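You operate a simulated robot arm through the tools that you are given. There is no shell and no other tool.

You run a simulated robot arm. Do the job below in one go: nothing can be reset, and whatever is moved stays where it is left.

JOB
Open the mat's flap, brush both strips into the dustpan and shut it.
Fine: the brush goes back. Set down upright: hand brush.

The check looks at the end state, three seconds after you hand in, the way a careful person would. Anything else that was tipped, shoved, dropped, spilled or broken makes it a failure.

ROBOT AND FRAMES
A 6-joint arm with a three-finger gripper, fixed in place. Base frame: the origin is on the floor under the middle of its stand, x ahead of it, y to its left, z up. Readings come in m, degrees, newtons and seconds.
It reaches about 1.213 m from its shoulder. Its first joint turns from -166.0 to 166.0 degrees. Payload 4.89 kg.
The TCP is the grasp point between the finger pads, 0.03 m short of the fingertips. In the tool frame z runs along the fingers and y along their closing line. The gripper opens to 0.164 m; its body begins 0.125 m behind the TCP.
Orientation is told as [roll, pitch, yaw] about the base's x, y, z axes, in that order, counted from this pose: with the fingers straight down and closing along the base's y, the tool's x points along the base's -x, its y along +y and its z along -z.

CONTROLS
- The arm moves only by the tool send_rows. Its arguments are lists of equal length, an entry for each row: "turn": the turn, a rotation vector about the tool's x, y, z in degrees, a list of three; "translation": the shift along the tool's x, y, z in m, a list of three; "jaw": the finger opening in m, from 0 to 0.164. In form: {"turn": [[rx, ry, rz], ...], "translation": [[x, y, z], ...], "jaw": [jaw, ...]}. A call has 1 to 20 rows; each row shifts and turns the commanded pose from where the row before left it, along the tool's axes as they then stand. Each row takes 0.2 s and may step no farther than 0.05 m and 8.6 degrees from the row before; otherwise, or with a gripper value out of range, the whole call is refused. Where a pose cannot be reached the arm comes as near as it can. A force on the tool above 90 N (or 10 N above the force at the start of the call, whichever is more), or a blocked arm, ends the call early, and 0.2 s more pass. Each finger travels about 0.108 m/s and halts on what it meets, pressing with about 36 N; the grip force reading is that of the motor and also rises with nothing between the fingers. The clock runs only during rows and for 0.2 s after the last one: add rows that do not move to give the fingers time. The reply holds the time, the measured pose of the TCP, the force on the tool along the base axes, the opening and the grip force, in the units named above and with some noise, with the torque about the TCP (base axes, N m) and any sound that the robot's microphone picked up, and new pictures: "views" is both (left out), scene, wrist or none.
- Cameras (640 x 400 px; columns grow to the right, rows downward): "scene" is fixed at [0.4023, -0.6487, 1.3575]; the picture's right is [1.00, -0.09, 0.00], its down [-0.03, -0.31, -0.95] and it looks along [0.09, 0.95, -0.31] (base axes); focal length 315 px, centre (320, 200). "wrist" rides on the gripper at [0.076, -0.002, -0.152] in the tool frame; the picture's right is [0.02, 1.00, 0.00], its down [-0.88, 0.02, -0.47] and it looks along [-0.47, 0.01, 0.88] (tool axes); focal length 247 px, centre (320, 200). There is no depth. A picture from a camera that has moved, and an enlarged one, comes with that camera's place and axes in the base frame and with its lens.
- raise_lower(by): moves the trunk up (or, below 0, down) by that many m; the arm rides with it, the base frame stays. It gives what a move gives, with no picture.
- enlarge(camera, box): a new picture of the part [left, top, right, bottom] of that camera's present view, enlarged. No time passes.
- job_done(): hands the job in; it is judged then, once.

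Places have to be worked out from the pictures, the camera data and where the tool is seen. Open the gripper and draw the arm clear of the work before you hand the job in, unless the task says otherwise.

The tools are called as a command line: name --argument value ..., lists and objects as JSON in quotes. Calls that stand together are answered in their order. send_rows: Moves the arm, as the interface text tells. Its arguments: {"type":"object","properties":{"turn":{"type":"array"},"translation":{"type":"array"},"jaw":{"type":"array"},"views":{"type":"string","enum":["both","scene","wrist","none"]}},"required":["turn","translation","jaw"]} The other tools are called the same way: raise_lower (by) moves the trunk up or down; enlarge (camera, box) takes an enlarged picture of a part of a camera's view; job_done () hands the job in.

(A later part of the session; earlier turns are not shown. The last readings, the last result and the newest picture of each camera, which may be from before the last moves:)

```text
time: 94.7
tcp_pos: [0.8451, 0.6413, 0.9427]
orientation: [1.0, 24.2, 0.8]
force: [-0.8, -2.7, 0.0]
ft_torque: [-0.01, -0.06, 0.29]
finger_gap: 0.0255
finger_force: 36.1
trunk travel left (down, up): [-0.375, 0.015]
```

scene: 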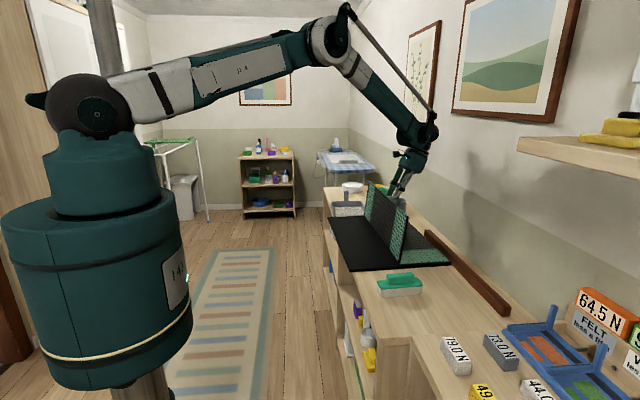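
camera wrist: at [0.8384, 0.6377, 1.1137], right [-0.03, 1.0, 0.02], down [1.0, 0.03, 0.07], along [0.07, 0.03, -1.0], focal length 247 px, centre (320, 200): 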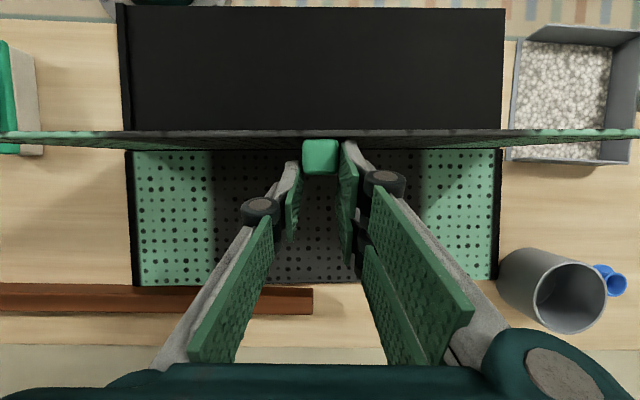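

The grip snaps to 36 N, so to avoid any twisting load on the mat I will turn the hand rigidly with the leaf (no relative rotation): first 15° toward closed.

send_rows --turn '[[0, -5, 0], [0, -5, 0], [0, -5, 0], [0, 0, 0]]' --translation '[[0.017, -0.0004, 0.00236], [0.017, -0.0004, 0.00236], [0.017, -0.0004, 0.00236], [0, 0, 0]]' --jaw '[0.024, 0.024, 0.024, 0.024]'

enlarge --camera "scene" --box '[320, 150, 470, 280]'

```text
time: 95.7
tcp_pos: [0.7947, 0.6399, 0.9541]
orientation: [0.9, 9.1, 0.8]
force: [-0.3, -0.4, -5.5]
ft_torque: [-0.17, -0.2, 0.18]
finger_gap: 0.0255
finger_force: 35.8
trunk travel left (down, up): [-0.375, 0.015]
camera wrist: at [0.7437, 0.6359, 1.1165], right [-0.03, 1.0, 0.02], down [0.95, 0.02, 0.33], along [0.33, 0.03, -0.95], focal length 247 px, centre (320, 200)
```

scene: 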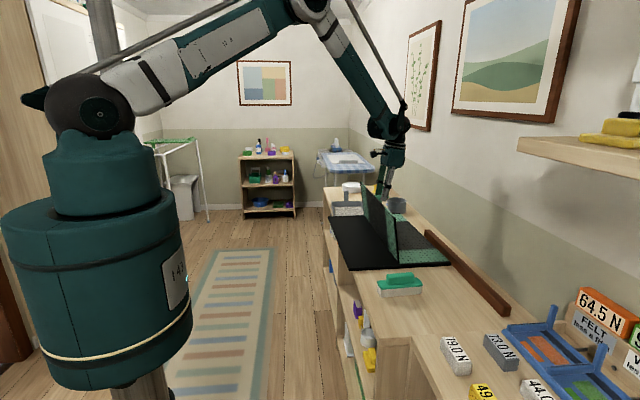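
wrist: 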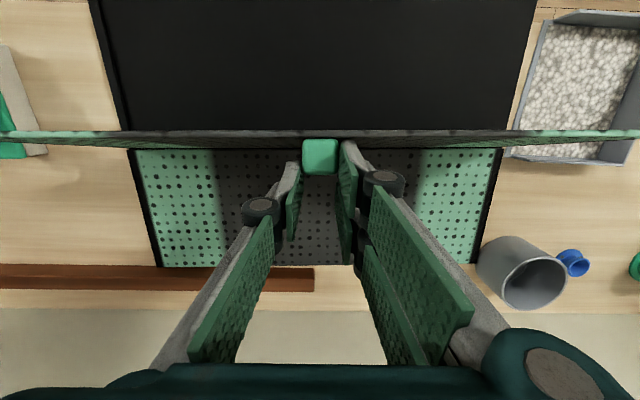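

```text
3.08 times, centred on (395, 215) of scene
camera zoom: at [0.4023, -0.6487, 1.3575], right [1.0, -0.09, 0.0], down [-0.03, -0.31, -0.95], along [0.09, 0.95, -0.31], focal length 969 px, centre (89, 154)
```

zoom: 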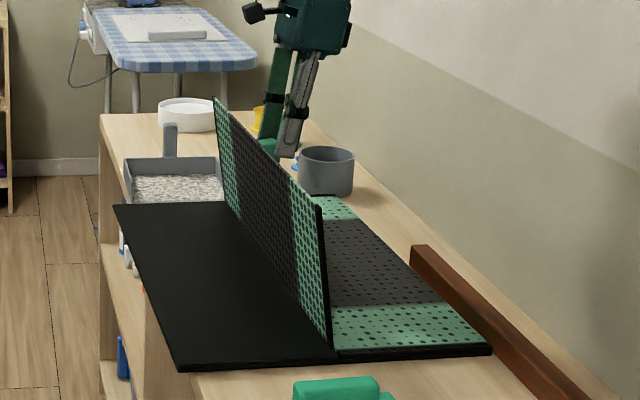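

Good: the leaf is at ~82° and the mat stays put; a small upward pull (5.5 N) tells me to run slightly lower. I continue another 20°.

send_rows --turn '[[0, 0, 0], [0, -5, 0], [0, -5, 0], [0, -5, 0], [0, -5, 0], [0, 0, 0]]' --translation '[[0, 0, 0.001], [0.017, -0.0004, 0.0027], [0.017, -0.0004, 0.0027], [0.017, -0.0004, 0.0027], [0.017, -0.0004, 0.0027], [0, 0, 0]]' --jaw '[0.024, 0.024, 0.024, 0.024, 0.024, 0.024]'

enlarge --camera "scene" --box '[320, 150, 470, 280]'

```text
time: 97.1
tcp_pos: [0.7258, 0.6384, 0.9453]
orientation: [0.9, -10.8, 0.3]
force: [-0.7, 0.3, -6.6]
ft_torque: [-0.22, 0.33, 0.03]
finger_gap: 0.0256
finger_force: 35.9
trunk travel left (down, up): [-0.375, 0.015]
camera wrist: at [0.6228, 0.6336, 1.0796], right [-0.03, 1.0, 0.01], down [0.78, 0.02, 0.63], along [0.63, 0.03, -0.78], focal length 247 px, centre (320, 200)
```

scene: 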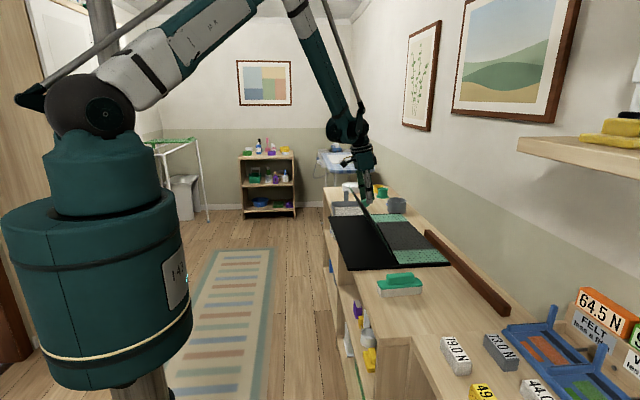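
wrist: 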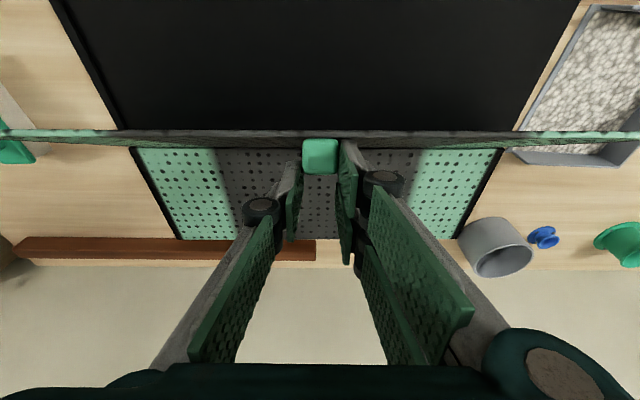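

```text
3.08 times, centred on (395, 215) of scene
camera zoom: at [0.4023, -0.6487, 1.3575], right [1.0, -0.09, 0.0], down [-0.03, -0.31, -0.95], along [0.09, 0.95, -0.31], focal length 969 px, centre (89, 154)
```

zoom: 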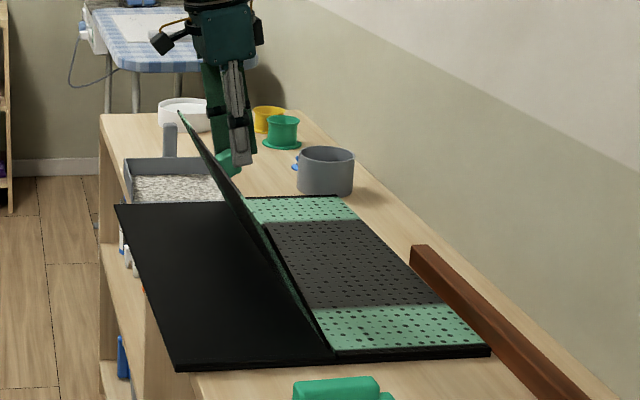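

The leaf is at ~62° and the mat still hasn't shifted. I continue the rigid turn another 20°.

send_rows --turn '[[0, -5, 0], [0, -5, 0], [0, -5, 0], [0, -5, 0], [0, 0, 0]]' --translation '[[0.017, -0.0003, 0.0028], [0.017, -0.0003, 0.0028], [0.017, -0.0003, 0.0028], [0.017, -0.0003, 0.0028], [0, 0, 0]]' --jaw '[0.024, 0.024, 0.024, 0.024, 0.024]'

enlarge --camera "scene" --box '[320, 150, 470, 280]'

```text
time: 98.3
tcp_pos: [0.6665, 0.6356, 0.9123]
orientation: [1.1, -30.6, 0.0]
force: [-0.9, 1.6, -6.5]
ft_torque: [-0.15, 0.68, -0.06]
finger_gap: 0.0259
finger_force: 36.1
trunk travel left (down, up): [-0.375, 0.015]
camera wrist: at [0.5221, 0.6334, 1.0036], right [-0.03, 1.0, 0.0], down [0.52, 0.01, 0.86], along [0.86, 0.03, -0.52], focal length 247 px, centre (320, 200)
```

scene: 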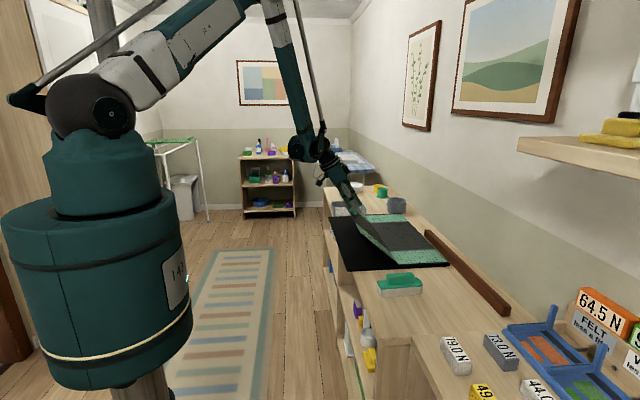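
wrist: 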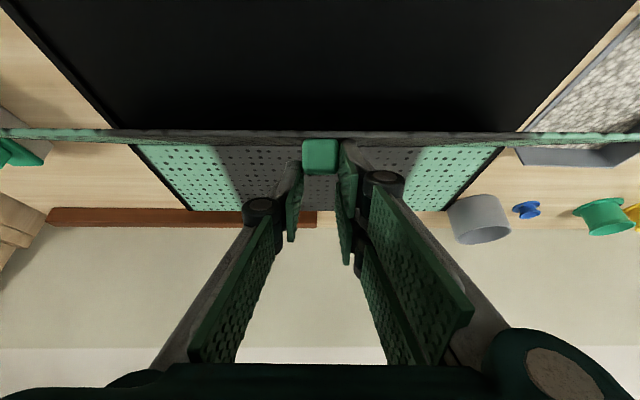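

```text
3.08 times, centred on (395, 215) of scene
camera zoom: at [0.4023, -0.6487, 1.3575], right [1.0, -0.09, 0.0], down [-0.03, -0.31, -0.95], along [0.09, 0.95, -0.31], focal length 969 px, centre (89, 154)
```

zoom: 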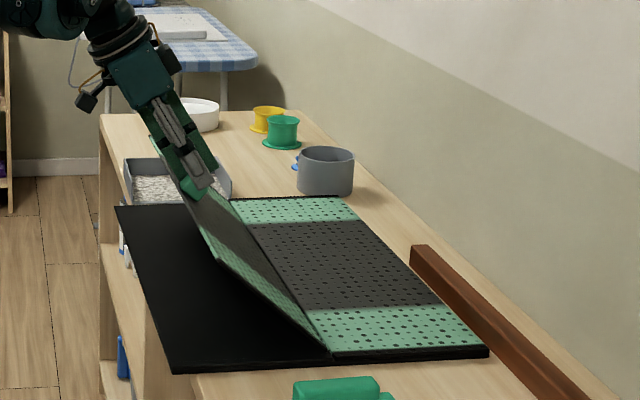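

At ~42°, still clean. Another 15° of the same.

send_rows --turn '[[0, -5, 0], [0, -5, 0], [0, -5, 0], [0, 0, 0]]' --translation '[[0.017, -0.0002, 0.0028], [0.017, -0.0002, 0.0028], [0.017, -0.0002, 0.0028], [0, 0, 0]]' --jaw '[0.024, 0.024, 0.024, 0.024]'

enlarge --camera "scene" --box '[320, 150, 470, 280]'

```text
time: 99.3
tcp_pos: [0.6305, 0.637, 0.8773]
orientation: [1.1, -45.6, -0.3]
force: [-0.5, 1.1, -4.4]
ft_torque: [-0.25, 0.55, -0.14]
finger_gap: 0.0256
finger_force: 35.9
trunk travel left (down, up): [-0.375, 0.015]
camera wrist: at [0.4683, 0.6351, 0.9283], right [-0.02, 1.0, 0.0], down [0.28, 0.01, 0.96], along [0.96, 0.02, -0.28], focal length 247 px, centre (320, 200)
```

scene: 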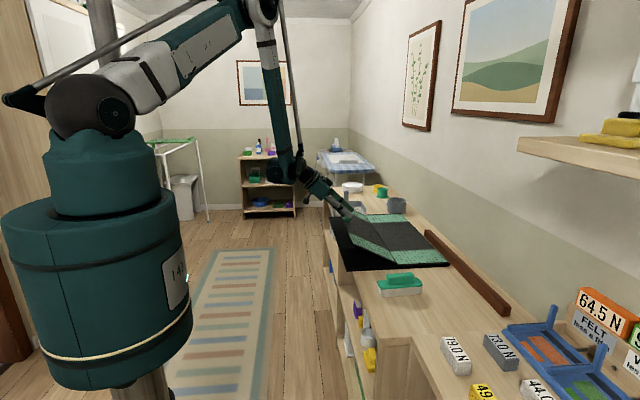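
wrist: 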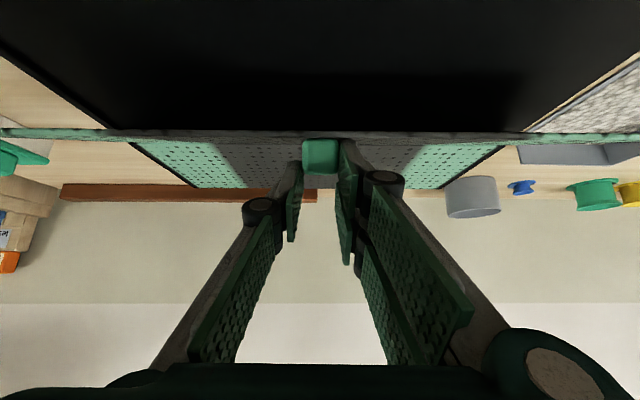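

```text
3.08 times, centred on (395, 215) of scene
camera zoom: at [0.4023, -0.6487, 1.3575], right [1.0, -0.09, 0.0], down [-0.03, -0.31, -0.95], along [0.09, 0.95, -0.31], focal length 969 px, centre (89, 154)
```

zoom: 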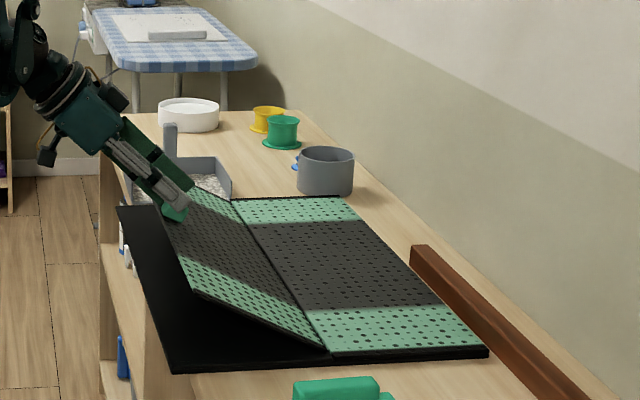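

At ~27°. Three more small turns bring it to ~12°.

send_rows --turn '[[0, -5, 0], [0, -5, 0], [0, -5, 0], [0, 0, 0]]' --translation '[[0.017, -0.0002, 0.0026], [0.017, -0.0002, 0.0026], [0.017, -0.0002, 0.0026], [0, 0, 0]]' --jaw '[0.024, 0.024, 0.024, 0.024]'

enlarge --camera "scene" --box '[320, 150, 470, 280]'

```text
time: 100.0
tcp_pos: [0.6326, 0.6737, 0.8758]
orientation: [1.2, -55.9, -0.9]
force: [-39.7, -20.1, 21.0]
ft_torque: [0.13, 1.67, -1.39]
finger_gap: 0.0276
finger_force: 35.7
out of reach, approached as far as the arm can: row 1, 2, 3
trunk travel left (down, up): [-0.375, 0.015]
stopped in row 3: the force on the tool passed its limit at 132 N (the readings are from after the stop); the commanded pose is now the measured one
camera wrist: at [0.4631, 0.6728, 0.897], right [-0.01, 1.0, -0.01], down [0.1, 0.01, 0.99], along [0.99, 0.01, -0.1], focal length 247 px, centre (320, 200)
```

scene: 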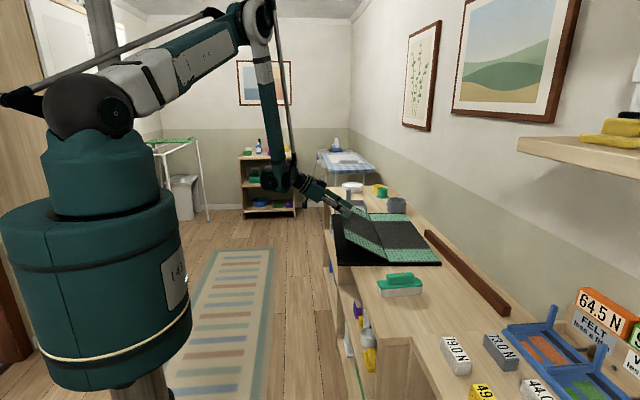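
wrist: 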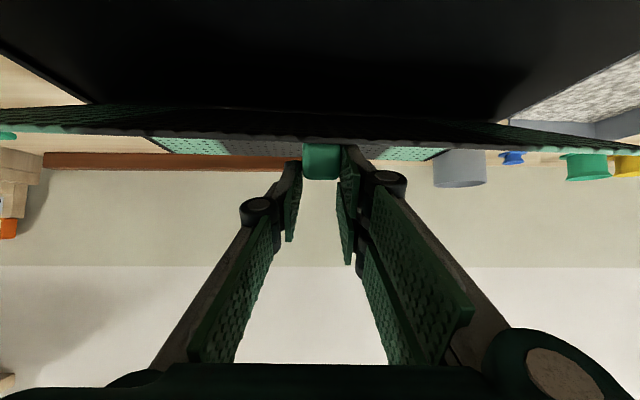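

```text
3.08 times, centred on (395, 215) of scene
camera zoom: at [0.4023, -0.6487, 1.3575], right [1.0, -0.09, 0.0], down [-0.03, -0.31, -0.95], along [0.09, 0.95, -0.31], focal length 969 px, centre (89, 154)
```

zoom: 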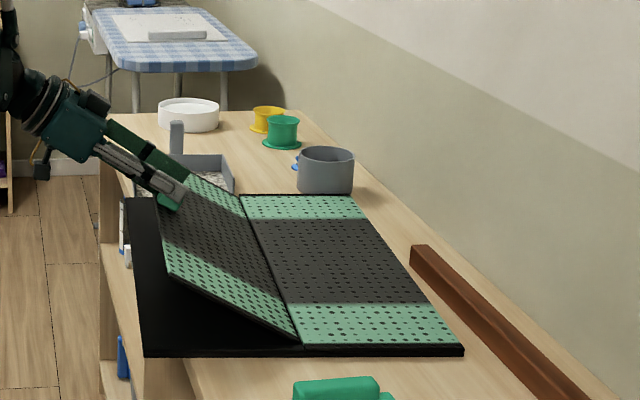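

The arm hit a reach limit again and dragged the mat a few cm to the left. I stop that approach: I turn the hand back about the knob and ease toward −y to relieve the strain and pull the mat back.

send_rows --turn '[[0, 4, 0], [0, 4, 0], [0, 0, 0]]' --translation '[[-0.0019, -0.008, 0.0015], [-0.0019, -0.008, 0.0015], [0, 0, 0]]' --jaw '[0.024, 0.024, 0.024]'

enlarge --camera "scene" --box '[320, 150, 470, 280]'

```text
time: 100.8
tcp_pos: [0.6397, 0.6598, 0.8732]
orientation: [1.0, -47.9, -0.5]
force: [-0.2, 3.2, 5.5]
ft_torque: [0.43, -0.95, -1.02]
finger_gap: 0.0263
finger_force: 36.3
trunk travel left (down, up): [-0.375, 0.015]
camera wrist: at [0.4752, 0.6592, 0.9181], right [-0.02, 1.0, -0.01], down [0.24, 0.01, 0.97], along [0.97, 0.01, -0.24], focal length 247 px, centre (320, 200)
```

scene: 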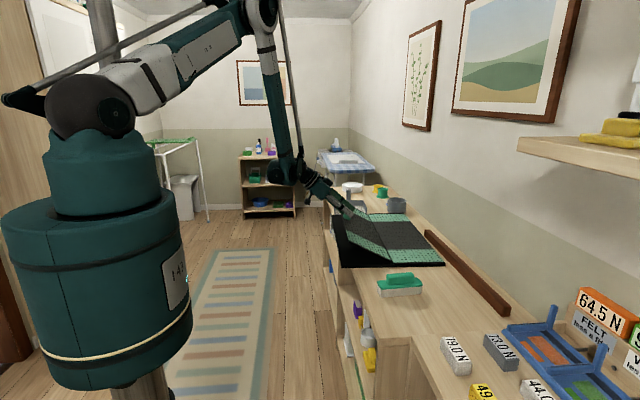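
wrist: 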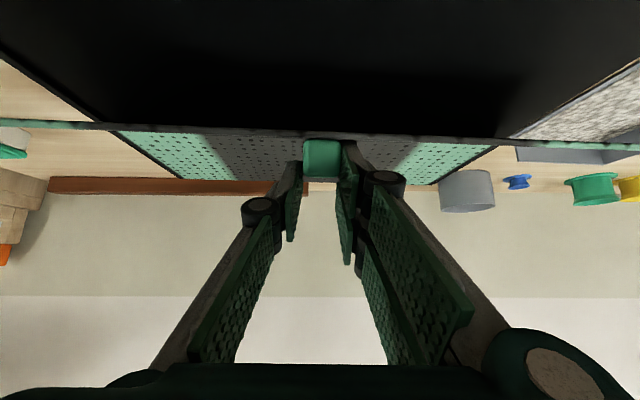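

```text
3.08 times, centred on (395, 215) of scene
camera zoom: at [0.4023, -0.6487, 1.3575], right [1.0, -0.09, 0.0], down [-0.03, -0.31, -0.95], along [0.09, 0.95, -0.31], focal length 969 px, centre (89, 154)
```

zoom: 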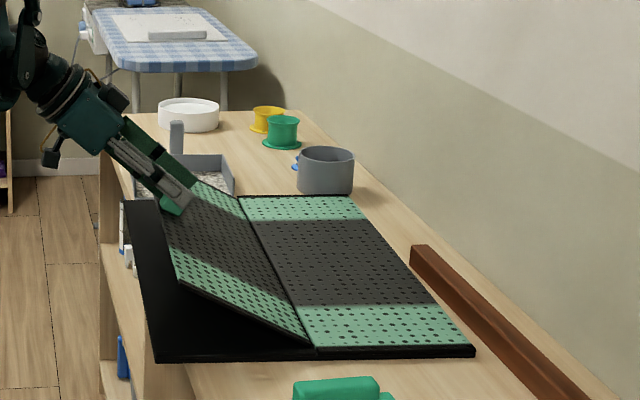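

Strain is gone and the mat is half way back. I continue turning the hand about the knob and easing −y another 22 mm.

send_rows --turn '[[0, 4, 0], [0, 4, 0], [0, 4, 0], [0, 0, 0]]' --translation '[[-0.0019, -0.0075, 0.0015], [-0.0019, -0.0075, 0.0015], [-0.0019, -0.0075, 0.0015], [0, 0, 0]]' --jaw '[0.024, 0.024, 0.024, 0.024]'

enlarge --camera "scene" --box '[320, 150, 470, 280]'

```text
time: 101.8
tcp_pos: [0.6461, 0.6378, 0.8756]
orientation: [0.7, -35.8, -0.3]
force: [-1.1, 4.3, 5.8]
ft_torque: [0.5, -0.72, -0.07]
finger_gap: 0.0257
finger_force: 36.4
trunk travel left (down, up): [-0.375, 0.015]
camera wrist: at [0.4947, 0.6363, 0.9525], right [-0.02, 1.0, 0.0], down [0.44, 0.01, 0.9], along [0.9, 0.02, -0.44], focal length 247 px, centre (320, 200)
```

scene: 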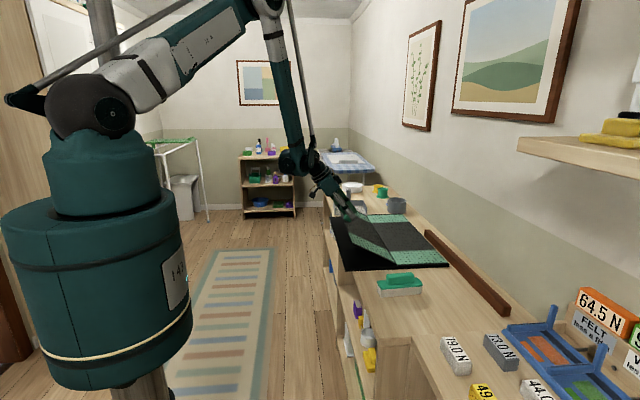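
wrist: 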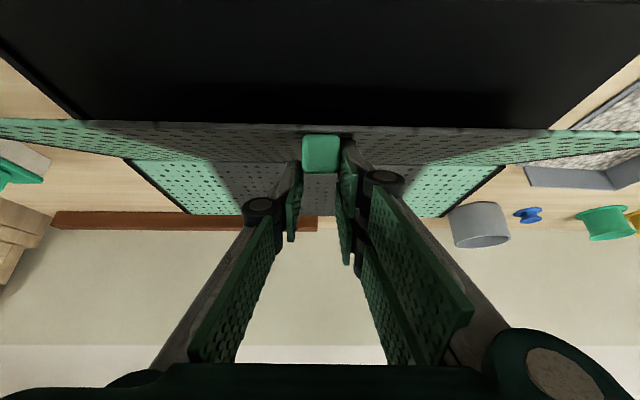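

```text
3.08 times, centred on (395, 215) of scene
camera zoom: at [0.4023, -0.6487, 1.3575], right [1.0, -0.09, 0.0], down [-0.03, -0.31, -0.95], along [0.09, 0.95, -0.31], focal length 969 px, centre (89, 154)
```

zoom: 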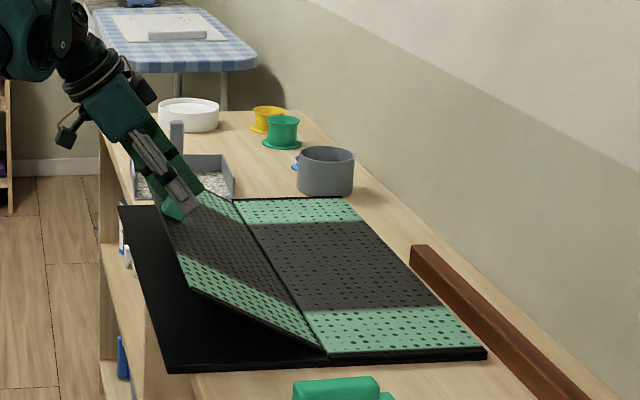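

The mat is back to within ~1 cm. Now I lower the leaf with the hand near −35°, letting the knob pivot in the pads; the push is mostly downward so the mat stays put. First ~8°.

send_rows --turn '[[0, 2.5, 0], [0, 2.5, 0], [0, 0, 0]]' --translation '[[0.0095, 0, 0.0061], [0.0095, 0, 0.0061], [0, 0, 0]]' --jaw '[0.024, 0.024, 0.024]'

enlarge --camera "scene" --box '[320, 150, 470, 280]'

```text
time: 102.6
tcp_pos: [0.6385, 0.6379, 0.8528]
orientation: [0.5, -30.9, -0.2]
force: [-7.0, -4.7, 8.4]
ft_torque: [-0.07, -0.53, -0.31]
finger_gap: 0.0255
finger_force: 35.8
trunk travel left (down, up): [-0.375, 0.015]
camera wrist: at [0.4934, 0.6363, 0.9444], right [-0.02, 1.0, 0.0], down [0.51, 0.01, 0.86], along [0.86, 0.02, -0.51], focal length 247 px, centre (320, 200)
```

scene: 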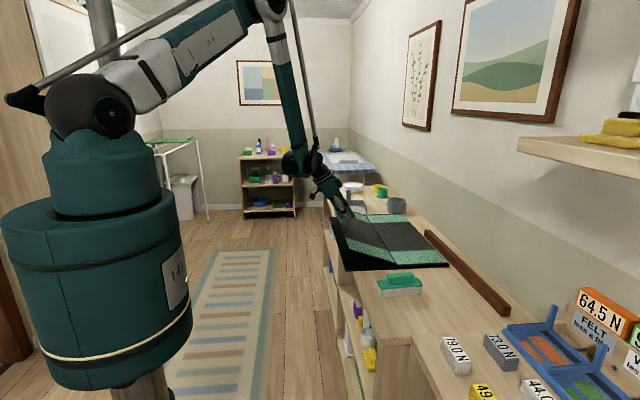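
wrist: 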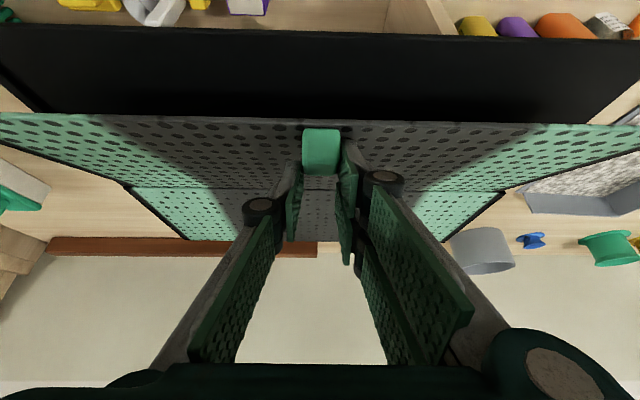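

```text
3.08 times, centred on (395, 215) of scene
camera zoom: at [0.4023, -0.6487, 1.3575], right [1.0, -0.09, 0.0], down [-0.03, -0.31, -0.95], along [0.09, 0.95, -0.31], focal length 969 px, centre (89, 154)
```

zoom: 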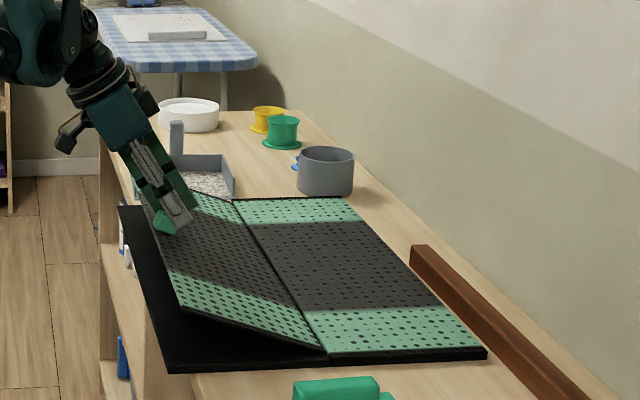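

Going well (~19°, forces small). I lower another ~15°.

send_rows --turn '[[0, 2.5, 0], [0, 2.5, 0], [0, 2.5, 0], [0, 2.5, 0], [0, 0, 0]]' --translation '[[0.0081, 0, 0.0083], [0.0081, 0, 0.0083], [0.0062, 0, 0.0101], [0.0058, 0, 0.0095], [0, 0, 0]]' --jaw '[0.024, 0.024, 0.024, 0.024, 0.024]'

enlarge --camera "scene" --box '[320, 150, 470, 280]'

```text
time: 103.8
tcp_pos: [0.6301, 0.6385, 0.8073]
orientation: [0.6, -20.9, -0.1]
force: [2.8, 3.5, 4.4]
ft_torque: [0.18, -0.91, -0.33]
finger_gap: 0.0257
finger_force: 35.5
trunk travel left (down, up): [-0.375, 0.015]
camera wrist: at [0.5038, 0.6365, 0.9222], right [-0.02, 1.0, 0.0], down [0.65, 0.01, 0.76], along [0.76, 0.02, -0.65], focal length 247 px, centre (320, 200)
```

scene: 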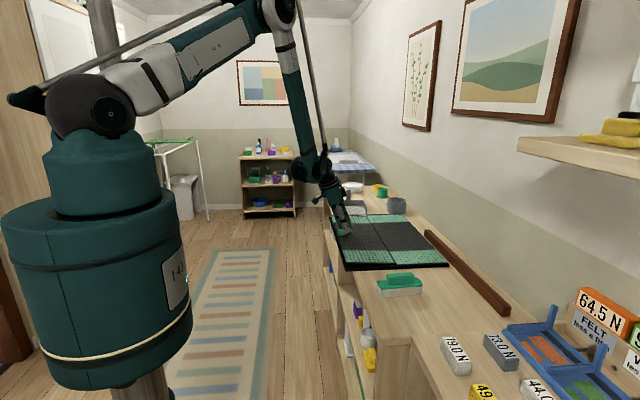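
wrist: 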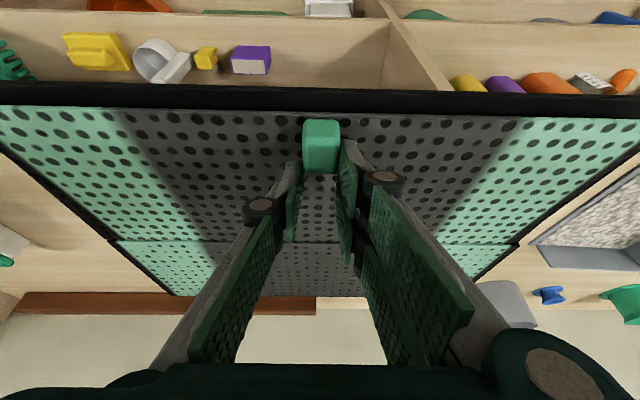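

```text
3.08 times, centred on (395, 215) of scene
camera zoom: at [0.4023, -0.6487, 1.3575], right [1.0, -0.09, 0.0], down [-0.03, -0.31, -0.95], along [0.09, 0.95, -0.31], focal length 969 px, centre (89, 154)
```

zoom: 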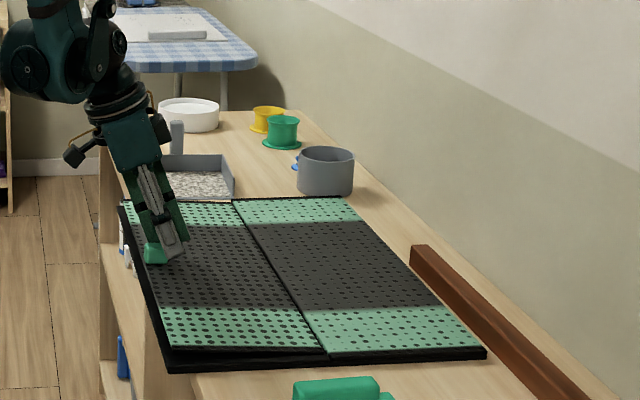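

Just ~4° left. I press it the rest of the way down and check.

send_rows --turn '[[0, 0, 0], [0, 0, 0], [0, 0, 0]]' --translation '[[0.0025, 0, 0.005], [0.002, 0, 0.004], [0, 0, 0]]' --jaw '[0.024, 0.024, 0.024]'

enlarge --camera "scene" --box '[320, 150, 470, 280]'

```text
time: 104.6
tcp_pos: [0.6282, 0.6386, 0.7977]
orientation: [0.5, -20.9, -0.1]
force: [6.2, 2.6, 3.2]
ft_torque: [0.17, -0.85, -0.34]
finger_gap: 0.0257
finger_force: 36.2
trunk travel left (down, up): [-0.375, 0.015]
camera wrist: at [0.5025, 0.6366, 0.9123], right [-0.02, 1.0, 0.0], down [0.65, 0.01, 0.76], along [0.76, 0.02, -0.65], focal length 247 px, centre (320, 200)
```

scene: 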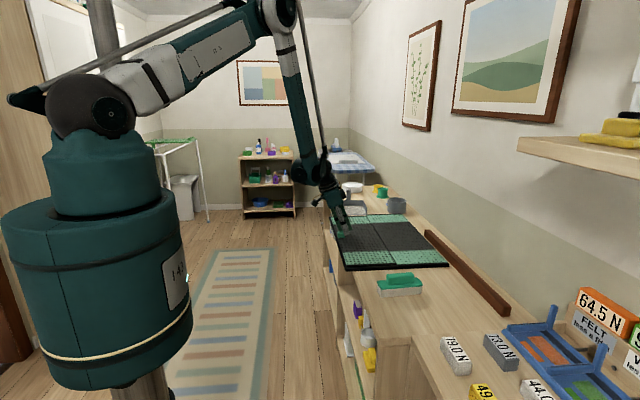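
wrist: 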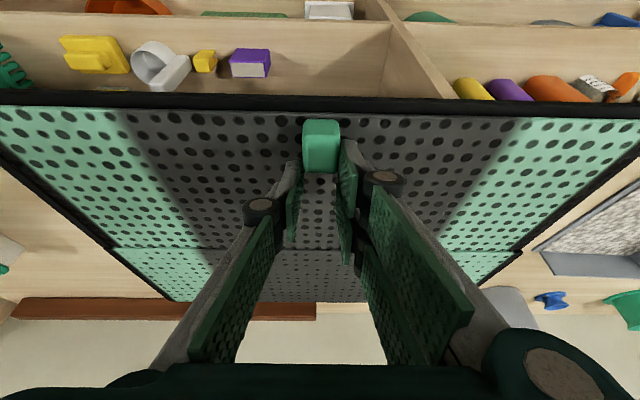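

```text
3.08 times, centred on (395, 215) of scene
camera zoom: at [0.4023, -0.6487, 1.3575], right [1.0, -0.09, 0.0], down [-0.03, -0.31, -0.95], along [0.09, 0.95, -0.31], focal length 969 px, centre (89, 154)
```

zoom: 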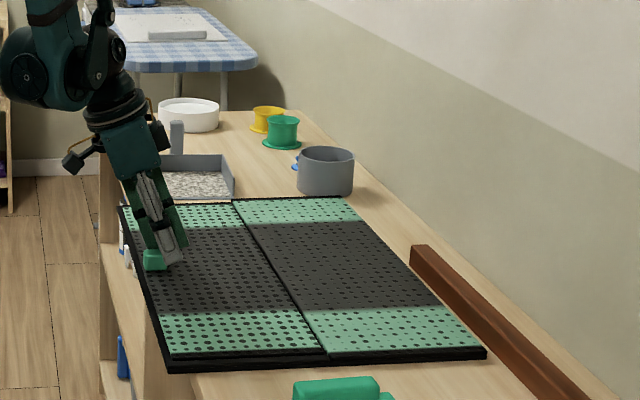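

The leaf is practically shut. I open the jaws, letting it settle, and withdraw along the fingers.

send_rows --turn '[[0, 0, 0], [0, 0, 0], [0, 0, 0], [0, 0, 0], [0, 0, 0], [0, 5.2, 0], [0, 5.2, 0], [0, 5.2, 0], [0, 5.2, 0], [0, 0, 0]]' --translation '[[0, 0, 0], [0, 0, 0], [0, 0, -0.03], [0, 0, -0.04], [0, 0, -0.04], [0, 0, -0.04], [0, 0, -0.04], [0, 0, -0.04], [0, 0, -0.04], [0, 0, 0]]' --jaw '[0.04, 0.06, 0.07, 0.1, 0.14, 0.164, 0.164, 0.164, 0.164, 0.164]'

enlarge --camera "scene" --box '[320, 160, 460, 280]'

enlarge --camera "wrist" --box '[140, 100, 500, 320]'

```text
time: 106.8
tcp_pos: [0.555, 0.6345, 1.0585]
orientation: [0.6, -0.1, 0.0]
force: [-0.6, 0.3, 0.4]
ft_torque: [0.1, 0.04, 0.01]
finger_gap: 0.164
finger_force: 0.1
trunk travel left (down, up): [-0.375, 0.015]
camera wrist: at [0.4769, 0.6325, 1.2091], right [-0.02, 1.0, 0.01], down [0.88, 0.02, 0.47], along [0.47, 0.02, -0.88], focal length 247 px, centre (320, 200)
```

scene: 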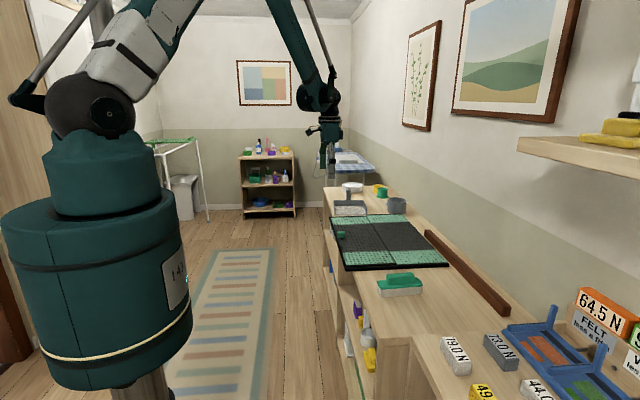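
wrist: 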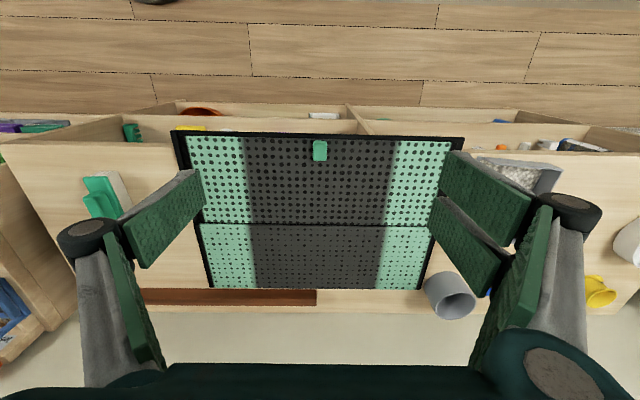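

```text
3.33 times, centred on (390, 220) of scene
camera zoom: at [0.4023, -0.6487, 1.3575], right [1.0, -0.09, 0.0], down [-0.03, -0.31, -0.95], along [0.09, 0.95, -0.31], focal length 1049 px, centre (87, 133)
```

zoom: 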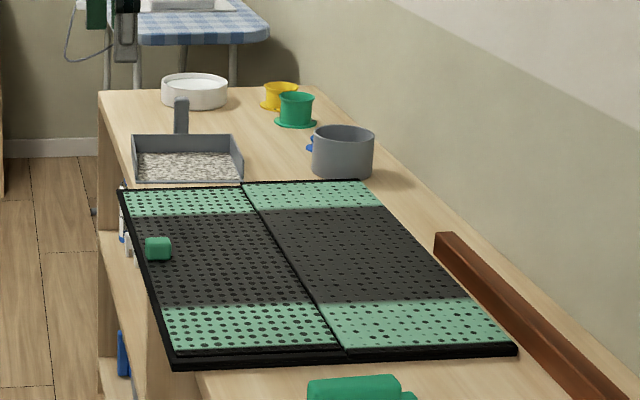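

```text
1.78 times, centred on (320, 210) of wrist
camera zoom: at [0.4769, 0.6325, 1.2091], right [-0.02, 1.0, 0.01], down [0.88, 0.02, 0.47], along [0.47, 0.02, -0.88], focal length 439 px, centre (320, 182)
```

zoom: 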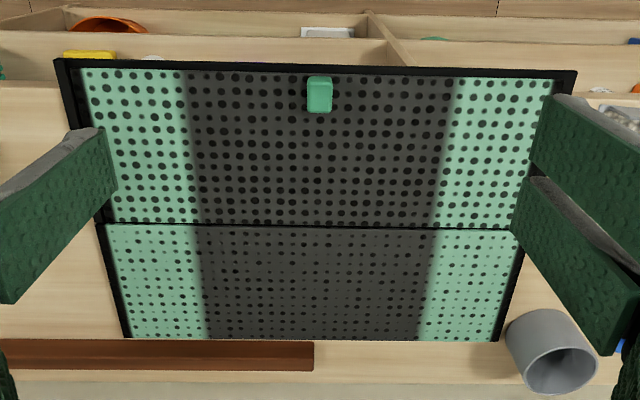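

The mat is shut and within about 1 cm of its original pose. The dustpan was nudged in the process, so I lower the trunk and go look at it from above.

raise_lower --by -0.2

send_rows --turn '[[0, 0, 0], [0, 0, 0], [0, 0, 0], [0, 0, 0], [0, 0, 0], [0, 0, 0], [0, 0, 0], [0, 0, 0]]' --translation '[[0, 0, -0.04], [0, 0, -0.04], [0, 0.045, -0.02], [-0.01, 0.045, 0], [-0.01, 0.045, 0], [-0.01, 0.045, 0], [-0.01, 0.045, 0], [0, 0.02, 0]]' --jaw '[0.164, 0.164, 0.164, 0.164, 0.164, 0.164, 0.164, 0.164]'

enlarge --camera "wrist" --box '[160, 100, 480, 300]'

```text
time: 108.9
tcp_pos: [0.5541, 0.6347, 0.8575]
orientation: [0.6, -0.1, 0.0]
force: [-0.1, 0.0, 0.8]
ft_torque: [-0.01, 0.01, 0.03]
finger_gap: 0.1639
finger_force: 0.1
trunk travel left (down, up): [-0.175, 0.215]
```

```text
time: 110.7
tcp_pos: [0.5933, 0.8788, 0.9605]
orientation: [0.6, -0.1, 0.1]
force: [1.4, 0.1, 0.7]
ft_torque: [0.07, 0.05, 0.01]
finger_gap: 0.1641
finger_force: 0.0
trunk travel left (down, up): [-0.175, 0.215]
camera wrist: at [0.5163, 0.8765, 1.1115], right [-0.02, 1.0, 0.01], down [0.88, 0.02, 0.47], along [0.47, 0.02, -0.88], focal length 247 px, centre (320, 200)
```

scene: 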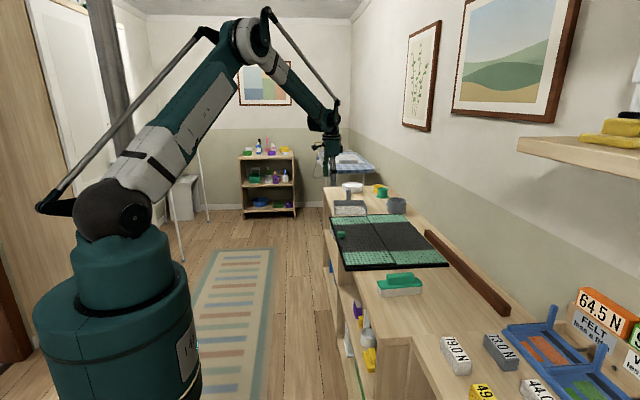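
wrist: 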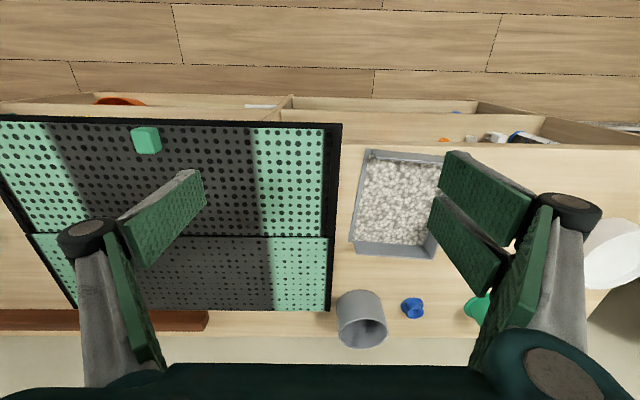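

```text
2.00 times, centred on (320, 200) of wrist
camera zoom: at [0.5163, 0.8765, 1.1115], right [-0.02, 1.0, 0.01], down [0.88, 0.02, 0.47], along [0.47, 0.02, -0.88], focal length 494 px, centre (320, 200)
```

zoom: 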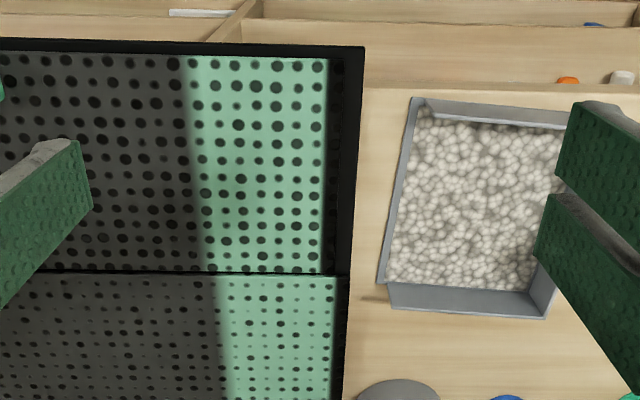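

The dustpan is about 1–2 cm off and turned ~4°. I'll reset it with the same near-wall grip that worked before; first turn the hand 90°.

send_rows --turn '[[0, 0, -8.2], [0, 0, -8.2], [0, 0, -8.2], [0, 0, -8.2], [0, 0, -8.2], [0, 0, -8.2], [0, 0, -8.2], [0, 0, -8.2], [0, 0, -8.2], [0, 0, -8.2], [0, 0, -8.0]]' --translation '[[0, 0, 0], [0, 0, 0], [0, 0, 0], [0, 0, 0], [0, 0, 0], [0, 0, 0], [0, 0, 0], [0, 0, 0], [0, 0, 0], [0, 0, 0], [0, 0, 0]]' --jaw '[0.12, 0.08, 0.06, 0.06, 0.06, 0.06, 0.06, 0.06, 0.06, 0.06, 0.06]'

enlarge --camera "wrist" --box '[100, 120, 380, 320]'

```text
time: 113.1
tcp_pos: [0.5929, 0.8785, 0.9594]
orientation: [-0.1, -0.6, 90.3]
force: [-0.8, -0.8, 0.7]
ft_torque: [0.02, 0.03, 0.01]
finger_gap: 0.06
finger_force: 0.1
trunk travel left (down, up): [-0.175, 0.215]
camera wrist: at [0.5944, 0.8026, 1.1103], right [-1.0, -0.03, 0.0], down [-0.02, 0.88, 0.48], along [-0.01, 0.48, -0.88], focal length 247 px, centre (320, 200)
```

scene: 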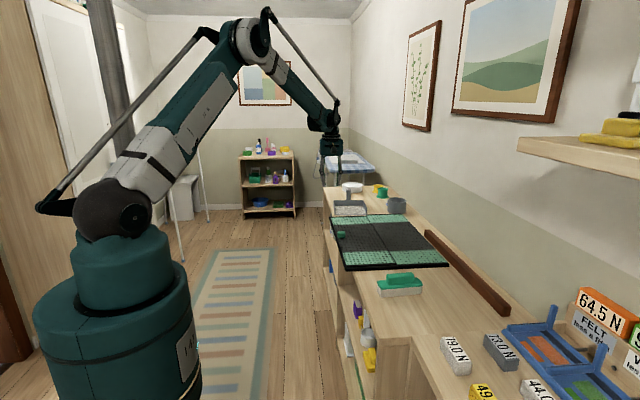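
wrist: 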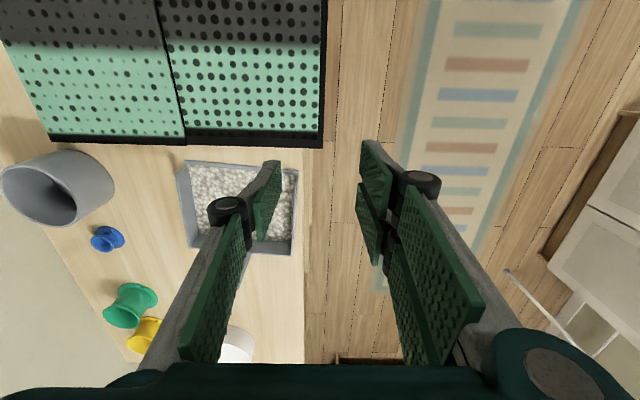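

```text
2.00 times, centred on (240, 220) of wrist
camera zoom: at [0.5944, 0.8026, 1.1103], right [-1.0, -0.03, 0.0], down [-0.02, 0.88, 0.48], along [-0.01, 0.48, -0.88], focal length 494 px, centre (480, 160)
```

zoom: 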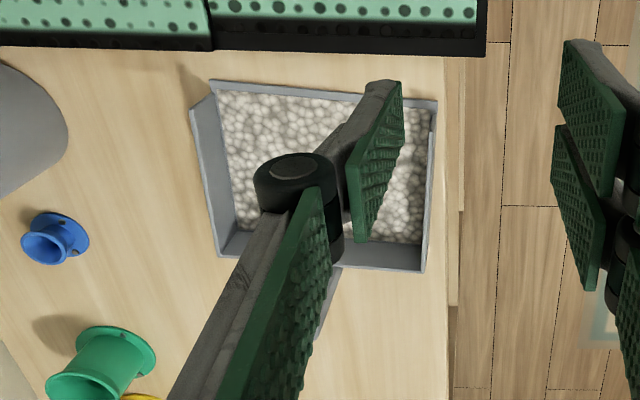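

The near wall runs from about (0.623, 0.942) to (0.639, 1.10). I go above its middle and stop ~3 cm over it.

send_rows --turn '[[0, 0, 0], [0, 0, 0], [0, 0, 0], [0, 0, 0], [0, 0, 0], [0, 0, 0]]' --translation '[[-0.042, -0.012, 0], [-0.042, -0.012, 0], [-0.042, -0.012, 0], [0, 0, 0.045], [0, 0, 0.045], [0, 0, 0.036]]' --jaw '[0.06, 0.06, 0.06, 0.06, 0.06, 0.06]'

enlarge --camera "wrist" --box '[200, 90, 420, 290]'

```text
time: 114.5
tcp_pos: [0.63, 1.0071, 0.8353]
orientation: [-0.1, -0.6, 90.3]
force: [-0.2, 0.6, 0.5]
ft_torque: [0.08, -0.07, -0.01]
finger_gap: 0.0598
finger_force: 0.1
trunk travel left (down, up): [-0.175, 0.215]
camera wrist: at [0.631, 0.9305, 0.9858], right [-1.0, -0.02, 0.0], down [-0.02, 0.88, 0.48], along [-0.01, 0.48, -0.88], focal length 247 px, centre (320, 200)
```

scene: 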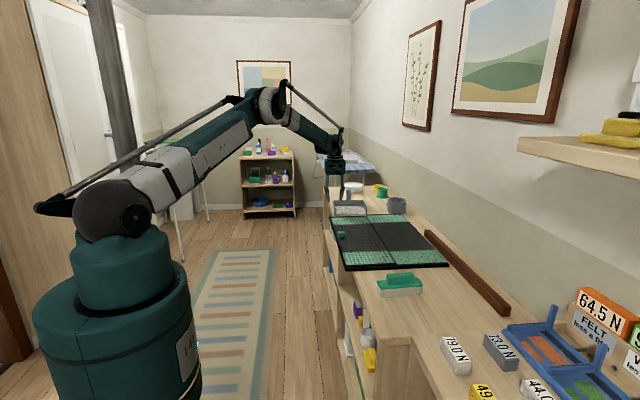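
wrist: 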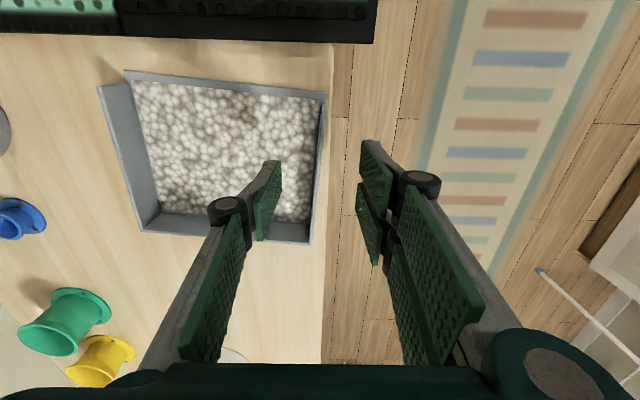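

```text
2.00 times, centred on (310, 190) of wrist
camera zoom: at [0.631, 0.9305, 0.9858], right [-1.0, -0.02, 0.0], down [-0.02, 0.88, 0.48], along [-0.01, 0.48, -0.88], focal length 494 px, centre (340, 220)
```

zoom: 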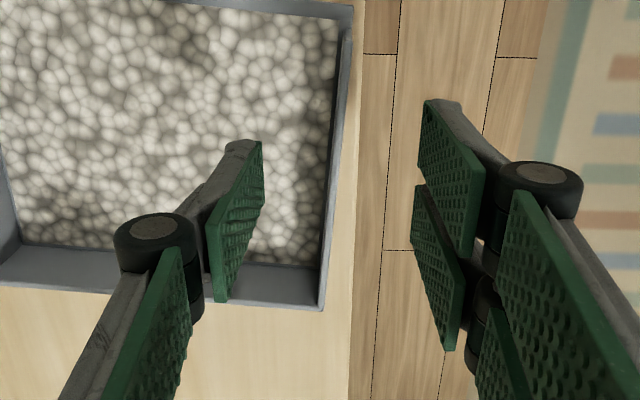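

The wall lies right between the pads. I lower to 0.789 and close on it.

send_rows --turn '[[0, 0, 0], [0, 0, 0], [0, 0, 0], [0, 0, 0], [0, 0, 0], [0, 0, 0], [0, 0, 0]]' --translation '[[0, 0, 0.025], [0, 0, 0.021], [0, 0, 0], [0, 0, 0], [0, 0, 0], [0, 0, 0], [0, 0, 0]]' --jaw '[0.06, 0.06, 0.04, 0.02, 0.01, 0.002, 0.002]'

enlarge --camera "wrist" --box '[40, 0, 400, 220]'

```text
time: 116.1
tcp_pos: [0.6297, 1.0085, 0.7881]
orientation: [-0.1, -0.6, 90.2]
force: [-0.1, -0.1, 0.7]
ft_torque: [-0.01, 0.07, 0.03]
finger_gap: 0.0059
finger_force: 36.3
trunk travel left (down, up): [-0.175, 0.215]
camera wrist: at [0.6311, 0.931, 0.9392], right [-1.0, -0.02, 0.0], down [-0.02, 0.88, 0.48], along [-0.01, 0.48, -0.88], focal length 247 px, centre (320, 200)
```

scene: 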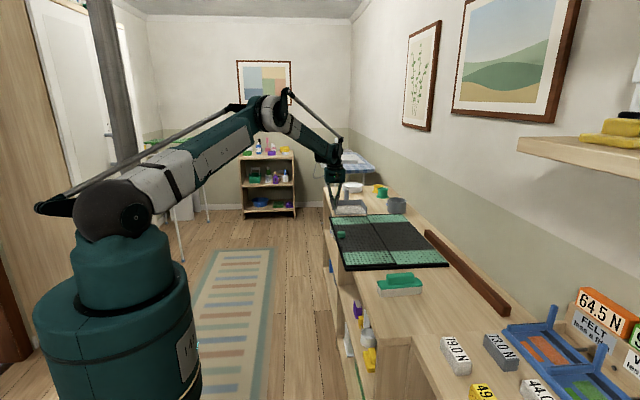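
wrist: 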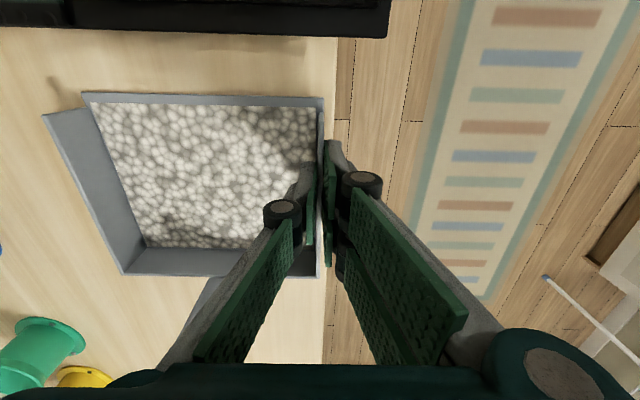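

```text
1.78 times, centred on (220, 110) of wrist
camera zoom: at [0.6311, 0.931, 0.9392], right [-1.0, -0.02, 0.0], down [-0.02, 0.88, 0.48], along [-0.01, 0.48, -0.88], focal length 439 px, centre (498, 360)
```

zoom: 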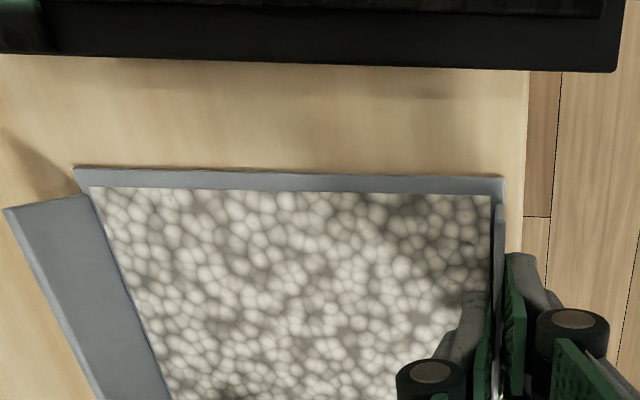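

The dustpan is held and square again, front at y≈0.9515, wall at x≈0.630. I slide it back toward its original spot (−y 22 mm, −x 11 mm), leaving a small gap to the mat.

send_rows --turn '[[0, 0, 0], [0, 0, 0], [0, 0, 0], [0, 0, 0], [0, 0, 0], [0, 0, 0]]' --translation '[[0.0045, 0.0022, 0], [0.0045, 0.0022, 0], [0.0045, 0.0022, 0], [0.0045, 0.0022, 0], [0.0045, 0.0022, 0], [0, 0, 0]]' --jaw '[0.002, 0.002, 0.002, 0.002, 0.002, 0.002]'

enlarge --camera "wrist" --box '[40, 0, 400, 220]'

```text
time: 117.5
tcp_pos: [0.6174, 0.9846, 0.7877]
orientation: [0.0, -0.6, 90.1]
force: [0.1, 0.2, 0.6]
ft_torque: [0.0, 0.04, -0.05]
finger_gap: 0.0061
finger_force: 35.9
trunk travel left (down, up): [-0.175, 0.215]
camera wrist: at [0.6193, 0.9079, 0.9393], right [-1.0, -0.02, 0.0], down [-0.02, 0.88, 0.48], along [-0.01, 0.48, -0.88], focal length 247 px, centre (320, 200)
```

scene: 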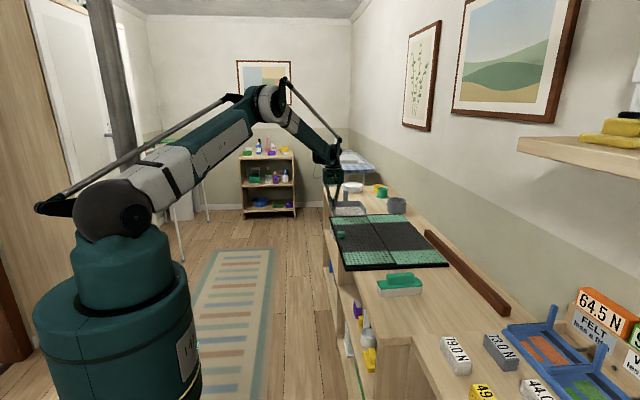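
wrist: 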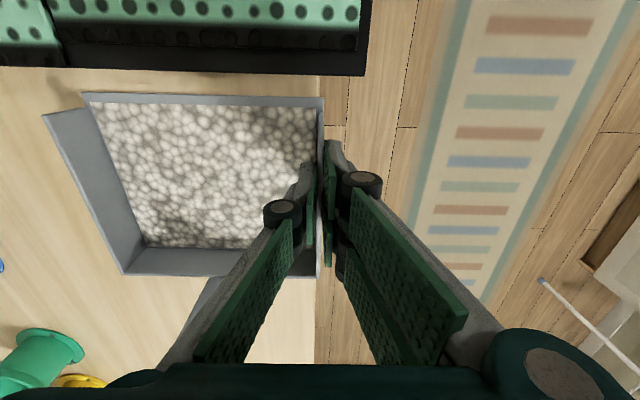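

```text
1.78 times, centred on (220, 110) of wrist
camera zoom: at [0.6193, 0.9079, 0.9393], right [-1.0, -0.02, 0.0], down [-0.02, 0.88, 0.48], along [-0.01, 0.48, -0.88], focal length 439 px, centre (498, 360)
```

zoom: 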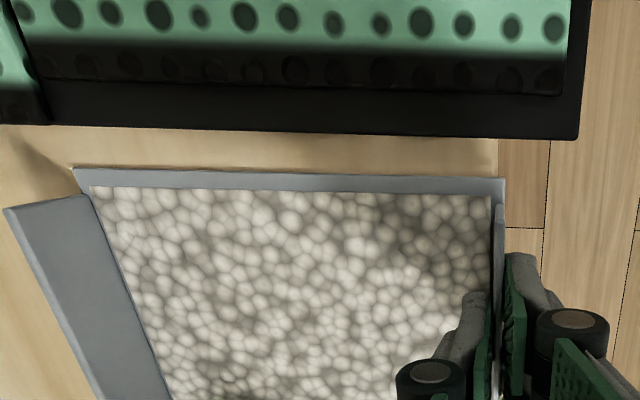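

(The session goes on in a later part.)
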